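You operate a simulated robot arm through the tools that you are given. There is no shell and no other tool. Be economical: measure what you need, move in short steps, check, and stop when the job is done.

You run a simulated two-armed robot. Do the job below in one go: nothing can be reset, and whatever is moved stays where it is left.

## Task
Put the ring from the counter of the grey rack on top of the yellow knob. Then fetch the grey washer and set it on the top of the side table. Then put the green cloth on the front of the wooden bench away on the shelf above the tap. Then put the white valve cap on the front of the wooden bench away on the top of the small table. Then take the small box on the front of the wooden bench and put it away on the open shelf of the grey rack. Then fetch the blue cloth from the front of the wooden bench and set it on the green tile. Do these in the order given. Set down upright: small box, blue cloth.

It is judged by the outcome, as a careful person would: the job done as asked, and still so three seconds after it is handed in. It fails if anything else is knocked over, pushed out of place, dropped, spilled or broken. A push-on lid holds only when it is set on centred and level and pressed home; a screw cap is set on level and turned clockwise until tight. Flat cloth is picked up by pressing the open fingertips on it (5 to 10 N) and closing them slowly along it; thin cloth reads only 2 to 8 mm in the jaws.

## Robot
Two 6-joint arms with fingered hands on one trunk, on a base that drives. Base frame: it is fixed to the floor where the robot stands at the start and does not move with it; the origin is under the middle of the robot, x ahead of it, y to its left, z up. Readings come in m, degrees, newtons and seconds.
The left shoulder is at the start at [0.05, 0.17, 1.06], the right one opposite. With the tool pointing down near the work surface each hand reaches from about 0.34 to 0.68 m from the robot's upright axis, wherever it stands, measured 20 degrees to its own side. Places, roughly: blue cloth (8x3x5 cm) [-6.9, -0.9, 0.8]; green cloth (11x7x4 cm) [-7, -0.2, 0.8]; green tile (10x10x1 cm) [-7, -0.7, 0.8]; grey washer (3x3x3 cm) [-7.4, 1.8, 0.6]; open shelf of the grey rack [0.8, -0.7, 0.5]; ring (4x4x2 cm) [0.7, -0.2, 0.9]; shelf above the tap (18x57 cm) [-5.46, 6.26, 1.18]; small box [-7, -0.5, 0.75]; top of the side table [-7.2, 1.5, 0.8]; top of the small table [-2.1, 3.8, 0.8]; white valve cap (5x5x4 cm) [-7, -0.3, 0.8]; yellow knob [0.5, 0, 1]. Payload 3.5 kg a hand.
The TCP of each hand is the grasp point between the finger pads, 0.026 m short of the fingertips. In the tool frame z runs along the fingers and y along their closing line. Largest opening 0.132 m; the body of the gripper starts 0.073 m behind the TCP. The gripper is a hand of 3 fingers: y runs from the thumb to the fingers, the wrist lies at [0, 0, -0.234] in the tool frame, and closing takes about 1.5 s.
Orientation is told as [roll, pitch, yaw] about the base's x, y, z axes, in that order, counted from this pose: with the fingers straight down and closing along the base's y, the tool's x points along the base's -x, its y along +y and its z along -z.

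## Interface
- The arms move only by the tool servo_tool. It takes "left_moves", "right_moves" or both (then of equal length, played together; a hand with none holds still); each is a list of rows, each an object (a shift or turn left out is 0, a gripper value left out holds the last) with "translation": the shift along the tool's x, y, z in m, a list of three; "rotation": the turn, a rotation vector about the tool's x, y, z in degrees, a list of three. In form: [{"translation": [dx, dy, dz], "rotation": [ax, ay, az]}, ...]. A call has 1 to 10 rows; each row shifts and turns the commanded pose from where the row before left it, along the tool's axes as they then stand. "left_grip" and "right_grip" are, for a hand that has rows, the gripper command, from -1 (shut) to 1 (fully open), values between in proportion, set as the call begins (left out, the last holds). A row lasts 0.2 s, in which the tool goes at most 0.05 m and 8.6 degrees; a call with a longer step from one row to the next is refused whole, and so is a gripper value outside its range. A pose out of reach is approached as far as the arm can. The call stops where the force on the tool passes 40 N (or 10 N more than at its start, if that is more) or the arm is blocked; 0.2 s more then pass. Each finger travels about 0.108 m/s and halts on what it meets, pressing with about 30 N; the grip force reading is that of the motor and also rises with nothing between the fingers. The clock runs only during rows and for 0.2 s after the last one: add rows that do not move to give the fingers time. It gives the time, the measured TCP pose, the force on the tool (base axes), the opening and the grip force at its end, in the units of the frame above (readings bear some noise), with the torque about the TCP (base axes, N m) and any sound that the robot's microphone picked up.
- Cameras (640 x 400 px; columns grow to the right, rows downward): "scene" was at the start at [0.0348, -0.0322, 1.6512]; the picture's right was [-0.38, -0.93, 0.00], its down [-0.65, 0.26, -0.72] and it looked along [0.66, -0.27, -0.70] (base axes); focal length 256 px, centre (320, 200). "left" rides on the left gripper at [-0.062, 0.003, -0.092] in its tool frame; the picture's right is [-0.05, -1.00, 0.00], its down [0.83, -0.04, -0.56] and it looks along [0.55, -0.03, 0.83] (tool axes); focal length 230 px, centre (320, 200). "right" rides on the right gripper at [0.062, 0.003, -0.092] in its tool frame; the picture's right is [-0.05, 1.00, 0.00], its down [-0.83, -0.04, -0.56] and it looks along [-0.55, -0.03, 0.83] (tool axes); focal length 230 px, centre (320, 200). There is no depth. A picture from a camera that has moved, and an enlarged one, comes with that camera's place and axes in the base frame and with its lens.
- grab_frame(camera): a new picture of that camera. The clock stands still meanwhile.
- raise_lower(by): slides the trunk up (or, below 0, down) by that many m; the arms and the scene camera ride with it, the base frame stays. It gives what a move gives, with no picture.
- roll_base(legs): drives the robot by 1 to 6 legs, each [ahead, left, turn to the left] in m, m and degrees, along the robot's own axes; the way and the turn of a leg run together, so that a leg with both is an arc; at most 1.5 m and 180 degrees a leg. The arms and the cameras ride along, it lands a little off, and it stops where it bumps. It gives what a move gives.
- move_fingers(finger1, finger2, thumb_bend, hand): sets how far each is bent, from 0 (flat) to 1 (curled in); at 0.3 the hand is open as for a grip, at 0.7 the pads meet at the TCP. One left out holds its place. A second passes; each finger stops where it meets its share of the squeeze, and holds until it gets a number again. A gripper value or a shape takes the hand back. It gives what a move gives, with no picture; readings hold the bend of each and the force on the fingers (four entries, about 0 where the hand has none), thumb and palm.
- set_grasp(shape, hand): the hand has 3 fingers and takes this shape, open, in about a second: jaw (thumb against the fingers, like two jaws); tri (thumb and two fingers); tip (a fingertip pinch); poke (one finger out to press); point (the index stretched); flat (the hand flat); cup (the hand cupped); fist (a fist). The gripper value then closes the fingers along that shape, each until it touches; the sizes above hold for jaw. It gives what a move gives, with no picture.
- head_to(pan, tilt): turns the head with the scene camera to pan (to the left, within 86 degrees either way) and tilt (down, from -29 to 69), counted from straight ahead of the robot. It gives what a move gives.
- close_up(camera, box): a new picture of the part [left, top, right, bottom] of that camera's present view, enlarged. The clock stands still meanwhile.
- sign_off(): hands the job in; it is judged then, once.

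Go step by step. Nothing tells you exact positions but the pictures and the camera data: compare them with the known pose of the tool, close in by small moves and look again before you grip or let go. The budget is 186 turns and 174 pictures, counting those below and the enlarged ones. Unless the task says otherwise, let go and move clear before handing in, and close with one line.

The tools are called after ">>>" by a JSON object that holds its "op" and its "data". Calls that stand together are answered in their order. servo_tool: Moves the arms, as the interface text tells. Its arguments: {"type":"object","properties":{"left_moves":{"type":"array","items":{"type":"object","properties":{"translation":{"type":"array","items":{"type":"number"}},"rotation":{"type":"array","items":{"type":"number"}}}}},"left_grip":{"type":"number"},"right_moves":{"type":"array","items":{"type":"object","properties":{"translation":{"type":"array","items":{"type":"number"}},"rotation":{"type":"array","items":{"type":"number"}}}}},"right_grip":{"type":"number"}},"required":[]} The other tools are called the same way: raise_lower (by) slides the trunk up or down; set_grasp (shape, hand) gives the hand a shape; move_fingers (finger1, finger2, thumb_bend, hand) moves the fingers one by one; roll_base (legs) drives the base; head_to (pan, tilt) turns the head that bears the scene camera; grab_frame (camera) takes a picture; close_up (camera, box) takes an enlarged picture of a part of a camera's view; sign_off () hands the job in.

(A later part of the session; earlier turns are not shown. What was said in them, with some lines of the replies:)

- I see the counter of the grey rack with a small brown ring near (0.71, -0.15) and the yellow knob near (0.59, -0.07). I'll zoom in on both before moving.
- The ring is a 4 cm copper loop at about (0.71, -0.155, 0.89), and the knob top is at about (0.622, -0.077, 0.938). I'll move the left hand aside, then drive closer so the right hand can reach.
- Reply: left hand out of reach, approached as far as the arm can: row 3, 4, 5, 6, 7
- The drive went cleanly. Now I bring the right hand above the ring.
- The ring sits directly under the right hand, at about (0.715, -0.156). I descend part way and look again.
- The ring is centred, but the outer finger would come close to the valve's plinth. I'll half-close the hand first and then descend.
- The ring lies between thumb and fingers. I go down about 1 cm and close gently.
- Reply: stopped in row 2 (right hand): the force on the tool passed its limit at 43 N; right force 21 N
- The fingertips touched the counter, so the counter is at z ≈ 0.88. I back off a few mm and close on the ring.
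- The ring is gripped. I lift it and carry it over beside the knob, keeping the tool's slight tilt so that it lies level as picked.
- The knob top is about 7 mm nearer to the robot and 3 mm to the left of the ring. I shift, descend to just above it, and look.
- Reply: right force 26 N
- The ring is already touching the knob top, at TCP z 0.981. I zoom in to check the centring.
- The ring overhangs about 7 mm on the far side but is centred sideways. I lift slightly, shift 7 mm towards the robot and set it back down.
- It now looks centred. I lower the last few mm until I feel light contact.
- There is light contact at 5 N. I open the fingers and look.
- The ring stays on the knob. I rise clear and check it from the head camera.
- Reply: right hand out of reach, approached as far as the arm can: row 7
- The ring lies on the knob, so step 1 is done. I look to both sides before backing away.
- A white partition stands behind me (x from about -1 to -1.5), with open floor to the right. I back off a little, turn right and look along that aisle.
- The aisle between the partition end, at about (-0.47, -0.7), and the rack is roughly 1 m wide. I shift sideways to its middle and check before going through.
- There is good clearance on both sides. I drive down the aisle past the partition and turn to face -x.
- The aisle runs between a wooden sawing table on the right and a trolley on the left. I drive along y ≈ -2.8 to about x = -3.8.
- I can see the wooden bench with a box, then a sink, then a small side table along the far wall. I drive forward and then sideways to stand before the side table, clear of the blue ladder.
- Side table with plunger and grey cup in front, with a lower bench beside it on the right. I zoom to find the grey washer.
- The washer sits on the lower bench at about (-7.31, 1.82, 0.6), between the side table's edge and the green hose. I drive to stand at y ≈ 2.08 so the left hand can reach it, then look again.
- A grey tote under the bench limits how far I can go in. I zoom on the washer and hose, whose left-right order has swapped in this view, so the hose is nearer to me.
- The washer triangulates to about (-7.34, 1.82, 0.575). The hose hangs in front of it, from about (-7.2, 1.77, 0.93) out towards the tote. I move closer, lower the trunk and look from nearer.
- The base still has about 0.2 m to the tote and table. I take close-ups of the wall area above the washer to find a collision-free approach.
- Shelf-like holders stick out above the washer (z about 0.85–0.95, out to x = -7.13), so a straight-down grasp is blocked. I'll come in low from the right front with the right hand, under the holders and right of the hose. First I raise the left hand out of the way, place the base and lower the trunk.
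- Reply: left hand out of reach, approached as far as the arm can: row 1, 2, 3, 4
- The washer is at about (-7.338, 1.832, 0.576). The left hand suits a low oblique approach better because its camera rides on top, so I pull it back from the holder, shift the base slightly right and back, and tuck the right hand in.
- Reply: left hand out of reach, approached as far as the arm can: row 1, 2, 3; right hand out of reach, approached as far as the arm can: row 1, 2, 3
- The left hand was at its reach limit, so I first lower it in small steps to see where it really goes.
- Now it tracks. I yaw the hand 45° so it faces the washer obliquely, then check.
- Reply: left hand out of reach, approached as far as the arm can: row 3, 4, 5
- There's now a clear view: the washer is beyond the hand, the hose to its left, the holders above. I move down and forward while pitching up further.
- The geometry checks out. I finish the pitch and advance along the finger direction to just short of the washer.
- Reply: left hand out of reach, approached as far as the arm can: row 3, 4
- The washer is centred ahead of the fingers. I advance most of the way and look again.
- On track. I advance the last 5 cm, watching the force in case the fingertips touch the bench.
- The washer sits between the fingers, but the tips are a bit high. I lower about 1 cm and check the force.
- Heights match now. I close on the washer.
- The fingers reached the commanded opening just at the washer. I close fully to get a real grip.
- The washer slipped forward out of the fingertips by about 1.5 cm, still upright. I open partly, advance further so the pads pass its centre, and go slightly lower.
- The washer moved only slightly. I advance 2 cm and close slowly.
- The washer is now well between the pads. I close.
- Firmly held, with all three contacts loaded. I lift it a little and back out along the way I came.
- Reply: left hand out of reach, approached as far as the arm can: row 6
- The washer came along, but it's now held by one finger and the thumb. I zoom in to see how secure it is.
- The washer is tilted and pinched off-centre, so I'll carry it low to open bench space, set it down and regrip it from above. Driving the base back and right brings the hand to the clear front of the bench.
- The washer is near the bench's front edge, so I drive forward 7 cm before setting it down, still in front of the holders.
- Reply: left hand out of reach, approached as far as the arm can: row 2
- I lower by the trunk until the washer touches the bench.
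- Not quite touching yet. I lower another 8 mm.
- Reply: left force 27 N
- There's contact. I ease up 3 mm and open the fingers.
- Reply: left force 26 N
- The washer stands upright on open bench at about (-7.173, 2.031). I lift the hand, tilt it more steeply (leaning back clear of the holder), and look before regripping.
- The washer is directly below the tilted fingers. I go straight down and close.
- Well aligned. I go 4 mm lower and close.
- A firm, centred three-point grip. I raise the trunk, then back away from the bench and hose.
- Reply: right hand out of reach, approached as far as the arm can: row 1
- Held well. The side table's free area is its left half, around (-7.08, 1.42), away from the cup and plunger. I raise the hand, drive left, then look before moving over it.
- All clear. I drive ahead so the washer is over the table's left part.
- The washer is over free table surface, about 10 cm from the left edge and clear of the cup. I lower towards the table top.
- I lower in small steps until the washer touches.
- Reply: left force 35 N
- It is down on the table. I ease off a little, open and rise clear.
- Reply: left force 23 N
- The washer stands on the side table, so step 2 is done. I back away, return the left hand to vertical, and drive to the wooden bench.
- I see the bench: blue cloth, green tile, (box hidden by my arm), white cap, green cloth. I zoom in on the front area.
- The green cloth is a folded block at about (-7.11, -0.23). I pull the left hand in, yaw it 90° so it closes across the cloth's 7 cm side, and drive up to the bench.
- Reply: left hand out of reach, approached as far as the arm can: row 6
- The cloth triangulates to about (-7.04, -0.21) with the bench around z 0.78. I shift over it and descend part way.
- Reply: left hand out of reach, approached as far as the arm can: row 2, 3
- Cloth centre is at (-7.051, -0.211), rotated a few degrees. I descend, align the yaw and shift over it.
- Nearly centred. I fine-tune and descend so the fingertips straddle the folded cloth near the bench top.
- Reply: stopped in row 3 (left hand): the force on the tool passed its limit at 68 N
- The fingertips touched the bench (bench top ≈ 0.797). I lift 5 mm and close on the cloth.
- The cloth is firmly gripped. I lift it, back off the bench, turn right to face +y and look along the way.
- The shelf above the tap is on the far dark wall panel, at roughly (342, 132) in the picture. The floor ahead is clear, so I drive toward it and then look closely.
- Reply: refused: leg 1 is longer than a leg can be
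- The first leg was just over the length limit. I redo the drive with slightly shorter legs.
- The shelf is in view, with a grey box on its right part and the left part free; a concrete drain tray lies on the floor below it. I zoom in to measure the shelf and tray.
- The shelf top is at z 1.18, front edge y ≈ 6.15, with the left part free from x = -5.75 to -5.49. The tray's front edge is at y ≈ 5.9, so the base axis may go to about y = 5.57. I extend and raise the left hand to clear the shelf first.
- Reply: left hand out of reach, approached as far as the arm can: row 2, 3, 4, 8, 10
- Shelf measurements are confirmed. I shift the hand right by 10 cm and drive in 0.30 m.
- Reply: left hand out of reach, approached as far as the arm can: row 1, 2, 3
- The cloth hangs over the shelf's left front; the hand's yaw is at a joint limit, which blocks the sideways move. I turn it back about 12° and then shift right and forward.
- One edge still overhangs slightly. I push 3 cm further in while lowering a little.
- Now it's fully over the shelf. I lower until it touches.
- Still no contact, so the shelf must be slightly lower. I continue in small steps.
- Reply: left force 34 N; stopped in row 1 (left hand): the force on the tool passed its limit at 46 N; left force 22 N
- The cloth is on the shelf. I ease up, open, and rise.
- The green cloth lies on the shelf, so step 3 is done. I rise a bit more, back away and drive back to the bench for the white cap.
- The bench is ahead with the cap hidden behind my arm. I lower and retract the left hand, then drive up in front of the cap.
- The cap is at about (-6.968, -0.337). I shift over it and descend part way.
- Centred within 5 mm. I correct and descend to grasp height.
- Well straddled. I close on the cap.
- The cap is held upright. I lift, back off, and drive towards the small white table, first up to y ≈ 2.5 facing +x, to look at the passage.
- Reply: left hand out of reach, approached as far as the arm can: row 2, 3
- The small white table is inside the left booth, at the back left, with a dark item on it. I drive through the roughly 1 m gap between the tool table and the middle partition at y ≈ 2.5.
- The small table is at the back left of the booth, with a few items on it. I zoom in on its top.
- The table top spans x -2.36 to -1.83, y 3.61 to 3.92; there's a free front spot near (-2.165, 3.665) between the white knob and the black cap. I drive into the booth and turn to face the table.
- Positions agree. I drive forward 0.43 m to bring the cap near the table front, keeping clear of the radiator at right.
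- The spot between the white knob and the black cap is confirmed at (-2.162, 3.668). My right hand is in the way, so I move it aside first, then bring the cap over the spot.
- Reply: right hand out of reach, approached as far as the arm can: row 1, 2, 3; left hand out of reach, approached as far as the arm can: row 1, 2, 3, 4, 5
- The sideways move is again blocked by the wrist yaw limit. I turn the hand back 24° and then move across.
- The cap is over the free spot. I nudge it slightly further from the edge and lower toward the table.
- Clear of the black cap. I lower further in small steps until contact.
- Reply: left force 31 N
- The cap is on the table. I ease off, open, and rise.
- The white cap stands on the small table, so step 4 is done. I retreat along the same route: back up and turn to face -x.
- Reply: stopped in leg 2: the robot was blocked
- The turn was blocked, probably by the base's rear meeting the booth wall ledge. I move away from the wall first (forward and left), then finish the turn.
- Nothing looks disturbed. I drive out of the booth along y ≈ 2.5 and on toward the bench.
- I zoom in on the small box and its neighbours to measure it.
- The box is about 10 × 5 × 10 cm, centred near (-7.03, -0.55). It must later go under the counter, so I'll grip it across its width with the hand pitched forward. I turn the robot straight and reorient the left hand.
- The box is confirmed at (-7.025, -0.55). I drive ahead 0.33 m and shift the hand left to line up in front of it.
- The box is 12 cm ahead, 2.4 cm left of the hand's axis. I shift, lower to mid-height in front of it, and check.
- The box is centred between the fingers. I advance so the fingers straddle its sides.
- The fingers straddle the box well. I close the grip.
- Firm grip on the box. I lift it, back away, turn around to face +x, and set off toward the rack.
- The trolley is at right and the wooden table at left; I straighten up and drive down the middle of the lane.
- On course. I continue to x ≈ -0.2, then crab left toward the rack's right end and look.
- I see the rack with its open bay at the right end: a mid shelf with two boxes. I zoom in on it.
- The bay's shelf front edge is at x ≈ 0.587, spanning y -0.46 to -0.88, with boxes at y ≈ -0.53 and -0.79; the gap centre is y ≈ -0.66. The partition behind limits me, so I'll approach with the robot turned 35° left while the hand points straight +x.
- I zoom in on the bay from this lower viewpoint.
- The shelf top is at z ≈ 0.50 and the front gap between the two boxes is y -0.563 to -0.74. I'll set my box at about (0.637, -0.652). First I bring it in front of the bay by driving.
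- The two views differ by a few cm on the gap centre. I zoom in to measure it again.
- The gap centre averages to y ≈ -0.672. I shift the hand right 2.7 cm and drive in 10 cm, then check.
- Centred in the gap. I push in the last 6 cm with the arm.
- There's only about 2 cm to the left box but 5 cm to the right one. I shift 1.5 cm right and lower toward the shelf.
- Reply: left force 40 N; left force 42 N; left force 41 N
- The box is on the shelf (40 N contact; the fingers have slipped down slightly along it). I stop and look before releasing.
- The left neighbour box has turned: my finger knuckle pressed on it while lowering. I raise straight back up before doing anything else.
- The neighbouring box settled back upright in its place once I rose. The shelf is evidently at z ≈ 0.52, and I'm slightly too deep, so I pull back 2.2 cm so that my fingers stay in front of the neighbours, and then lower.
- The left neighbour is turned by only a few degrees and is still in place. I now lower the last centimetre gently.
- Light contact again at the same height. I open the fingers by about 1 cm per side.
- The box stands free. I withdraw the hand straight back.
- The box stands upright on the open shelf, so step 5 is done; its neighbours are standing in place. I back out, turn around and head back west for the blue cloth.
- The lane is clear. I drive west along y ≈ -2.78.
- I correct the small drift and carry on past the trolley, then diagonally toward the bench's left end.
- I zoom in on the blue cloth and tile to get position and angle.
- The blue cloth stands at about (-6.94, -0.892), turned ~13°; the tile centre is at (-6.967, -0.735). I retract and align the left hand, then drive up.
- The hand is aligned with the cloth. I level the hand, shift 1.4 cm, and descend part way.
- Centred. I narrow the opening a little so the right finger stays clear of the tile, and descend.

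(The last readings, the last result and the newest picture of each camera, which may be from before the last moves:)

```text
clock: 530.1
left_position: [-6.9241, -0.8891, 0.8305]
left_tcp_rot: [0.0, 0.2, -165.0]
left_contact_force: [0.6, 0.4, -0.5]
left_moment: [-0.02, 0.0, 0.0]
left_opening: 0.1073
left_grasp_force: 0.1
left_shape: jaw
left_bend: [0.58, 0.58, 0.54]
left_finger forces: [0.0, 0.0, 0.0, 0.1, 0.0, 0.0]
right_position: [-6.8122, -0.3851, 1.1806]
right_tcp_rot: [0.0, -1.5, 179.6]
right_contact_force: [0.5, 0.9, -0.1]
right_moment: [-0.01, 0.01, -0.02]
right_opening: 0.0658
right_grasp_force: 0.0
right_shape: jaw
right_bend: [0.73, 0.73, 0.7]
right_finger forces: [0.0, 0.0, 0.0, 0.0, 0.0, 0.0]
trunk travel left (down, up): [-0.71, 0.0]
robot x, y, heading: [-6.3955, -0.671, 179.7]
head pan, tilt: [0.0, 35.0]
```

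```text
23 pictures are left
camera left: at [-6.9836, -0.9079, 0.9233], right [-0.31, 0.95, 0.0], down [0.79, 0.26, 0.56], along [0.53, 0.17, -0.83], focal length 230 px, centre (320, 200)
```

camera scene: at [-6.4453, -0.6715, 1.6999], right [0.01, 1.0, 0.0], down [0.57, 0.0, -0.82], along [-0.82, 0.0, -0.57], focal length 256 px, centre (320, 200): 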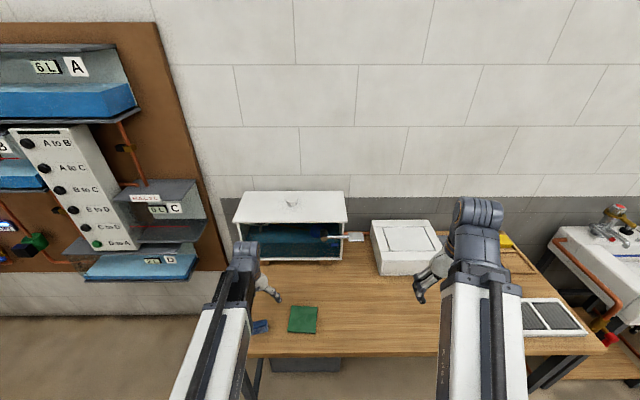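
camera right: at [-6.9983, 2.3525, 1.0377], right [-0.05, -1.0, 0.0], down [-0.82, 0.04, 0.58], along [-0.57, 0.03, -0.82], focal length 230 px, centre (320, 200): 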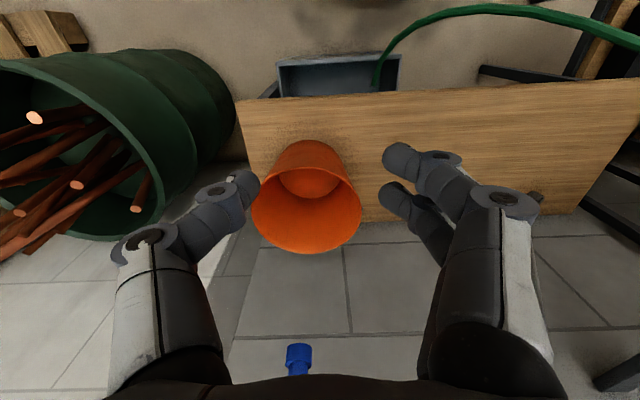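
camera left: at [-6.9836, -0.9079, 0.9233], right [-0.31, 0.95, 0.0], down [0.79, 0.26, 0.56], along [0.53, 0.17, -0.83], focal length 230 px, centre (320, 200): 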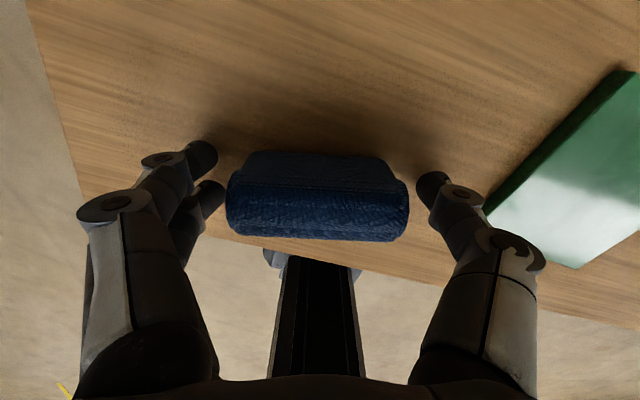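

The cloth lies between the fingers. I close on it.

>>> {"op": "servo_tool", "data": {"left_moves": [{}, {}, {}, {}, {}], "left_grip": -1}}

>>> {"op": "grab_frame", "data": {"camera": "left"}}

```text
clock: 531.3
left_position: [-6.9245, -0.8891, 0.8302]
left_tcp_rot: [0.0, 0.1, -164.9]
left_contact_force: [-0.1, -0.5, -1.1]
left_moment: [-0.01, 0.0, 0.03]
left_opening: 0.0716
left_grasp_force: 29.9
left_shape: jaw
left_bend: [0.72, 0.72, 0.7]
left_finger forces: [13.7, 13.5, 0.0, 0.0, 27.2, 0.0]
right_position: [-6.8126, -0.3847, 1.1817]
right_tcp_rot: [-0.1, -1.5, 179.6]
right_contact_force: [0.1, 0.1, -0.2]
right_moment: [0.02, -0.02, -0.01]
right_opening: 0.0656
right_grasp_force: 0.0
right_shape: jaw
right_bend: [0.73, 0.73, 0.7]
right_finger forces: [0.1, 0.0, 0.0, 0.1, 0.1, 0.1]
trunk travel left (down, up): [-0.71, 0.0]
robot x, y, heading: [-6.3946, -0.6705, 180.0]
head pan, tilt: [0.0, 35.0]
```

```text
22 pictures are left
camera left: at [-6.9837, -0.908, 0.9235], right [-0.31, 0.95, 0.0], down [0.79, 0.26, 0.56], along [0.53, 0.17, -0.83], focal length 230 px, centre (320, 200)
```

left: 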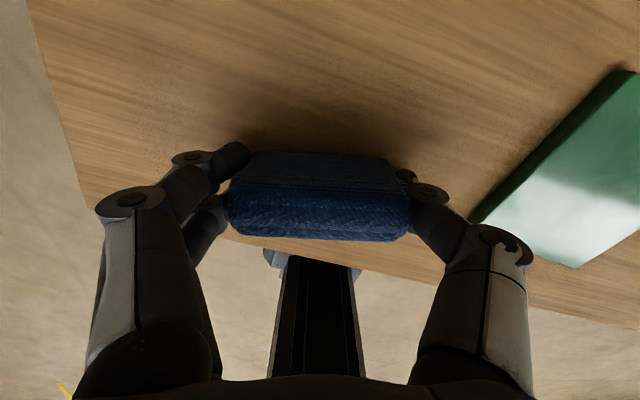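

Gripped. I lift, carry it over the tile centre at (-6.972, -0.734), straighten it and look.

>>> {"op": "servo_tool", "data": {"left_moves": [{"translation": [0, 0, -0.03]}, {"translation": [0, 0, -0.03]}, {"translation": [-0.0014, -0.0405, 0]}, {"translation": [-0.0014, -0.0405, 0]}, {"translation": [-0.0014, -0.0405, 0]}, {"translation": [-0.0014, -0.0405, 0]}, {"rotation": [0, 0, 7.5]}, {"rotation": [0, 0, 7.5]}, {}]}}

>>> {"op": "grab_frame", "data": {"camera": "left"}}

>>> {"op": "close_up", "data": {"camera": "scene", "box": [220, 260, 380, 360]}}

```text
clock: 533.3
left_position: [-6.9723, -0.7329, 0.8922]
left_tcp_rot: [-0.1, 0.1, 180.0]
left_contact_force: [0.1, 0.8, -0.1]
left_moment: [-0.03, 0.02, 0.04]
left_opening: 0.0715
left_grasp_force: 30.6
left_shape: jaw
left_bend: [0.72, 0.72, 0.7]
left_finger forces: [13.8, 13.7, 0.0, 0.1, 27.5, 0.0]
right_position: [-6.8135, -0.3845, 1.1807]
right_tcp_rot: [-0.1, -1.5, 179.6]
right_contact_force: [-0.1, 0.1, 0.4]
right_moment: [0.02, -0.02, 0.01]
right_opening: 0.0657
right_grasp_force: 0.0
right_shape: jaw
right_bend: [0.73, 0.73, 0.7]
right_finger forces: [0.0, 0.0, 0.0, 0.0, 0.0, 0.0]
trunk travel left (down, up): [-0.71, 0.0]
robot x, y, heading: [-6.3934, -0.6752, 179.8]
head pan, tilt: [0.0, 35.0]
```

```text
21 pictures are left
camera left: at [-7.0346, -0.7355, 0.9844], right [-0.05, 1.0, 0.0], down [0.83, 0.04, 0.56], along [0.56, 0.03, -0.83], focal length 230 px, centre (320, 200)
```

left: 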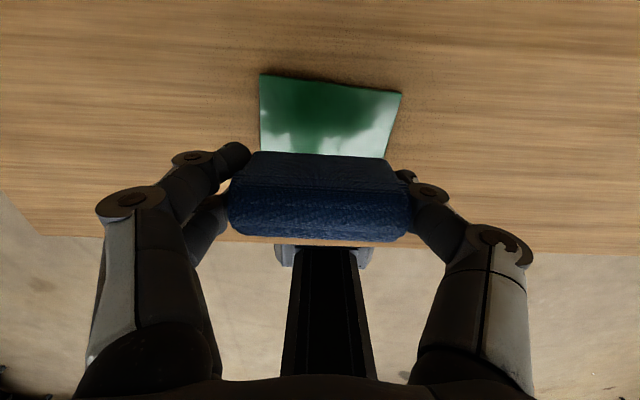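

```text
4.00 times, centred on (300, 310) of scene
camera zoom: at [-6.4449, -0.6716, 1.7], right [0.01, 1.0, 0.0], down [0.57, 0.0, -0.82], along [-0.82, 0.0, -0.57], focal length 1024 px, centre (400, -240)
```

zoom: 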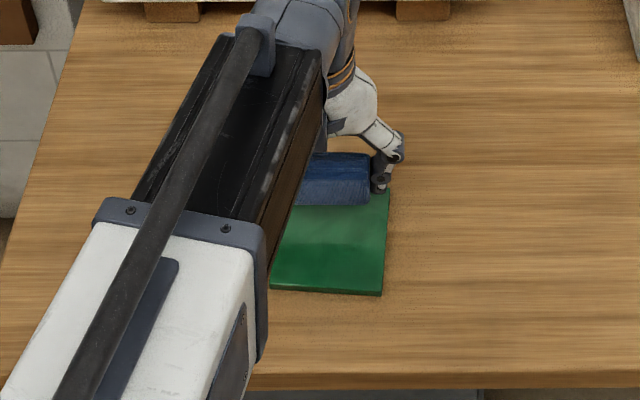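

The cloth is centred above the tile. I lower toward it in steps.

>>> {"op": "servo_tool", "data": {"left_moves": [{"translation": [0.004, 0, 0.02]}, {"translation": [0, 0, 0.02]}, {"translation": [0, 0, 0.005]}, {}]}}

>>> {"op": "servo_tool", "data": {"left_moves": [{"translation": [0, 0, 0.003]}, {}]}}

>>> {"op": "servo_tool", "data": {"left_moves": [{"translation": [0, 0, 0.003]}, {}]}}

```text
clock: 534.3
left_position: [-6.9703, -0.7336, 0.8445]
left_tcp_rot: [-0.1, 0.2, -180.0]
left_contact_force: [-0.9, 0.5, -0.9]
left_moment: [-0.04, 0.0, -0.02]
left_opening: 0.0713
left_grasp_force: 30.1
left_shape: jaw
left_bend: [0.72, 0.72, 0.7]
left_finger forces: [13.8, 13.6, 0.0, 0.0, 27.3, 0.0]
right_position: [-6.8113, -0.3853, 1.1817]
right_tcp_rot: [0.0, -1.5, 179.6]
right_contact_force: [-0.6, 0.0, -0.4]
right_moment: [0.01, -0.03, 0.02]
right_opening: 0.0657
right_grasp_force: 0.1
right_shape: jaw
right_bend: [0.73, 0.73, 0.7]
right_finger forces: [0.1, 0.0, 0.1, 0.0, 0.0, 0.0]
trunk travel left (down, up): [-0.71, 0.0]
robot x, y, heading: [-6.396, -0.6694, 179.7]
head pan, tilt: [0.0, 35.0]
```

```text
clock: 534.9
left_position: [-6.9692, -0.7343, 0.8436]
left_tcp_rot: [0.0, 0.1, -180.0]
left_contact_force: [0.2, 0.0, -1.8]
left_moment: [-0.02, 0.0, 0.0]
left_opening: 0.0714
left_grasp_force: 30.2
left_shape: jaw
left_bend: [0.72, 0.72, 0.7]
left_finger forces: [13.8, 13.6, 0.1, 0.1, 27.4, 0.0]
right_position: [-6.8118, -0.3857, 1.1806]
right_tcp_rot: [0.0, -1.5, 179.6]
right_contact_force: [-0.2, -0.2, -0.2]
right_moment: [0.0, 0.05, 0.02]
right_opening: 0.0655
right_grasp_force: 0.1
right_shape: jaw
right_bend: [0.73, 0.73, 0.7]
right_finger forces: [0.0, 0.0, 0.0, 0.0, 0.0, 0.0]
trunk travel left (down, up): [-0.71, 0.0]
robot x, y, heading: [-6.3946, -0.6714, 179.6]
head pan, tilt: [0.0, 35.0]
```

```text
clock: 535.5
left_position: [-6.9695, -0.7335, 0.8414]
left_tcp_rot: [0.0, 0.0, -180.0]
left_contact_force: [-0.3, 1.0, 0.0]
left_moment: [-0.01, -0.01, 0.04]
left_opening: 0.0717
left_grasp_force: 29.8
left_shape: jaw
left_bend: [0.72, 0.72, 0.7]
left_finger forces: [13.8, 13.7, 0.0, 0.1, 27.4, 0.0]
right_position: [-6.8114, -0.3858, 1.1813]
right_tcp_rot: [0.1, -1.5, 179.6]
right_contact_force: [0.2, -0.1, 0.0]
right_moment: [0.0, 0.0, -0.02]
right_opening: 0.0656
right_grasp_force: 0.0
right_shape: jaw
right_bend: [0.73, 0.73, 0.7]
right_finger forces: [0.0, 0.0, 0.1, 0.1, 0.0, 0.1]
trunk travel left (down, up): [-0.71, 0.0]
robot x, y, heading: [-6.3985, -0.6705, 179.7]
head pan, tilt: [0.0, 35.0]
```

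>>> {"op": "servo_tool", "data": {"left_moves": [{"translation": [0, 0, 0.003]}, {}]}}

>>> {"op": "servo_tool", "data": {"left_moves": [{"translation": [0, 0, 0.002]}, {}]}}

```text
clock: 536.1
left_position: [-6.9699, -0.7343, 0.8395]
left_tcp_rot: [-0.1, -0.2, -179.9]
left_contact_force: [-2.4, -0.3, 16.4]
left_moment: [-0.05, 0.07, -0.01]
left_opening: 0.0713
left_grasp_force: 29.6
left_shape: jaw
left_bend: [0.72, 0.72, 0.7]
left_finger forces: [15.3, 15.1, 0.1, 0.0, 29.8, 0.0]
right_position: [-6.8124, -0.3841, 1.1815]
right_tcp_rot: [-0.1, -1.5, 179.6]
right_contact_force: [0.0, -0.2, -0.4]
right_moment: [-0.02, 0.02, 0.03]
right_opening: 0.0657
right_grasp_force: 0.0
right_shape: jaw
right_bend: [0.73, 0.73, 0.7]
right_finger forces: [0.1, 0.0, 0.1, 0.1, 0.0, 0.0]
trunk travel left (down, up): [-0.71, 0.0]
robot x, y, heading: [-6.3973, -0.6737, 179.8]
head pan, tilt: [0.0, 35.0]
```

```text
clock: 536.7
left_position: [-6.9696, -0.7334, 0.838]
left_tcp_rot: [-0.1, -0.2, -180.0]
left_contact_force: [-6.1, -0.7, 31.8]
left_moment: [-0.12, 0.12, 0.01]
left_opening: 0.0707
left_grasp_force: 30.3
left_shape: jaw
left_bend: [0.72, 0.72, 0.71]
left_finger forces: [16.4, 16.3, 0.1, 0.0, 31.1, 0.0]
right_position: [-6.8104, -0.3845, 1.1812]
right_tcp_rot: [0.0, -1.5, 179.5]
right_contact_force: [-0.2, 0.1, 0.6]
right_moment: [-0.02, 0.02, 0.04]
right_opening: 0.0655
right_grasp_force: 0.0
right_shape: jaw
right_bend: [0.73, 0.73, 0.7]
right_finger forces: [0.0, 0.0, 0.0, 0.1, 0.0, 0.1]
trunk travel left (down, up): [-0.71, 0.0]
robot x, y, heading: [-6.3961, -0.6703, 179.7]
head pan, tilt: [0.0, 35.0]
```

It is down on the tile. I ease off 2–3 mm, open just enough, rise straight up and check.

>>> {"op": "servo_tool", "data": {"left_moves": [{"translation": [0, 0, -0.003]}, {}]}}

>>> {"op": "servo_tool", "data": {"left_moves": [{}, {}, {}], "left_grip": 0.55}}

>>> {"op": "servo_tool", "data": {"left_moves": [{"translation": [0, 0, -0.03]}, {"translation": [0, 0, -0.04]}, {"translation": [0, 0, -0.04]}, {}]}}

>>> {"op": "grab_frame", "data": {"camera": "left"}}

```text
clock: 537.3
left_position: [-6.9691, -0.7346, 0.8384]
left_tcp_rot: [-0.1, 0.1, -180.0]
left_contact_force: [-2.9, 0.3, 15.9]
left_moment: [-0.03, 0.09, -0.02]
left_opening: 0.0709
left_grasp_force: 29.9
left_shape: jaw
left_bend: [0.72, 0.72, 0.71]
left_finger forces: [15.5, 15.5, 0.1, 0.0, 31.9, 0.1]
right_position: [-6.8108, -0.3854, 1.1799]
right_tcp_rot: [-0.1, -1.5, 179.6]
right_contact_force: [0.1, -0.3, 0.0]
right_moment: [0.02, 0.02, 0.0]
right_opening: 0.0657
right_grasp_force: 0.0
right_shape: jaw
right_bend: [0.73, 0.73, 0.7]
right_finger forces: [0.1, 0.0, 0.0, 0.1, 0.1, 0.1]
trunk travel left (down, up): [-0.71, 0.0]
robot x, y, heading: [-6.3987, -0.6723, 179.7]
head pan, tilt: [0.0, 35.0]
```

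```text
clock: 538.1
left_position: [-6.9706, -0.7342, 0.8386]
left_tcp_rot: [0.1, 0.1, -179.9]
left_contact_force: [-0.2, 1.7, 0.4]
left_moment: [0.0, 0.0, 0.03]
left_opening: 0.1021
left_grasp_force: 0.1
left_shape: jaw
left_bend: [0.62, 0.62, 0.58]
left_finger forces: [0.0, 0.0, 0.0, 0.0, 0.1, 0.0]
right_position: [-6.8122, -0.3855, 1.1796]
right_tcp_rot: [0.1, -1.5, 179.6]
right_contact_force: [0.0, 0.3, 0.4]
right_moment: [-0.01, -0.04, 0.02]
right_opening: 0.0655
right_grasp_force: 0.0
right_shape: jaw
right_bend: [0.73, 0.73, 0.7]
right_finger forces: [0.0, 0.0, 0.0, 0.1, 0.0, 0.1]
trunk travel left (down, up): [-0.71, 0.0]
robot x, y, heading: [-6.3956, -0.6718, 179.7]
head pan, tilt: [0.0, 35.0]
```

```text
clock: 539.1
left_position: [-6.9664, -0.7344, 0.948]
left_tcp_rot: [0.0, 0.1, -180.1]
left_contact_force: [-0.5, -0.4, 0.8]
left_moment: [-0.06, -0.04, 0.0]
left_opening: 0.102
left_grasp_force: 0.1
left_shape: jaw
left_bend: [0.62, 0.62, 0.58]
left_finger forces: [0.0, 0.0, 0.0, 0.0, 0.0, 0.0]
right_position: [-6.8122, -0.3849, 1.1808]
right_tcp_rot: [0.0, -1.5, 179.5]
right_contact_force: [-0.1, 0.0, 0.3]
right_moment: [-0.01, -0.02, 0.0]
right_opening: 0.0655
right_grasp_force: 0.1
right_shape: jaw
right_bend: [0.73, 0.73, 0.7]
right_finger forces: [0.1, 0.0, 0.0, 0.0, 0.1, 0.0]
trunk travel left (down, up): [-0.71, 0.0]
robot x, y, heading: [-6.3934, -0.6708, 179.5]
head pan, tilt: [0.0, 35.0]
```

```text
19 pictures are left
camera left: at [-7.0284, -0.7374, 1.0408], right [-0.05, 1.0, 0.0], down [0.83, 0.04, 0.56], along [0.56, 0.03, -0.83], focal length 230 px, centre (320, 200)
```

left: 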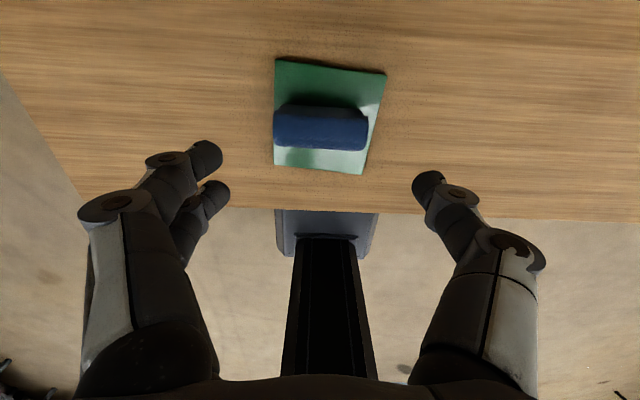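

The blue cloth stands upright on the green tile. I back away from the bench and take a last look.

>>> {"op": "roll_base", "data": {"legs": [[-0.5, 0, 0]]}}

>>> {"op": "close_up", "data": {"camera": "scene", "box": [240, 150, 480, 270]}}

```text
clock: 542.1
left_position: [-6.4644, -0.7419, 0.9483]
left_tcp_rot: [0.0, 0.0, -179.3]
left_contact_force: [0.2, -0.3, -1.3]
left_moment: [0.0, 0.03, 0.01]
left_opening: 0.1021
left_grasp_force: 0.0
left_shape: jaw
left_bend: [0.62, 0.62, 0.58]
left_finger forces: [0.0, 0.0, 0.0, 0.1, 0.1, 0.1]
right_position: [-6.3143, -0.3897, 1.1815]
right_tcp_rot: [0.0, -1.6, -179.7]
right_contact_force: [0.5, -0.6, 0.6]
right_moment: [-0.01, 0.0, -0.02]
right_opening: 0.0657
right_grasp_force: 0.1
right_shape: jaw
right_bend: [0.73, 0.73, 0.7]
right_finger forces: [0.0, 0.0, 0.0, 0.0, 0.0, 0.1]
trunk travel left (down, up): [-0.71, 0.0]
robot x, y, heading: [-5.9003, -0.6719, -179.5]
head pan, tilt: [0.0, 35.0]
```

```text
2.67 times, centred on (360, 210) of scene
camera zoom: at [-5.9436, -0.672, 1.7], right [-0.01, 1.0, 0.0], down [0.57, 0.0, -0.82], along [-0.82, -0.01, -0.57], focal length 683 px, centre (213, 173)
```

zoom: 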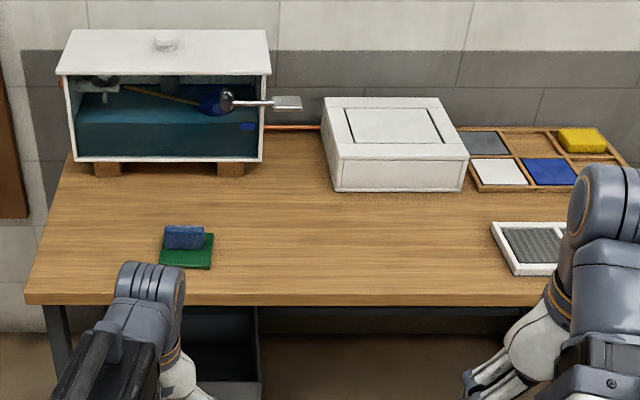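

The blue cloth stands on the green tile and the rest of the bench is undisturbed. All six steps are done, so I hand the job in.

>>> {"op": "sign_off", "data": {}}

```text
The job is handed in.
```

All six items were placed in the order given, and the job is handed in. The small box and the blue cloth stand upright. While setting down the small box I bumped the valve box to its left: it is still upright on the shelf but turned about 15–20° and moved about 1–2 cm.
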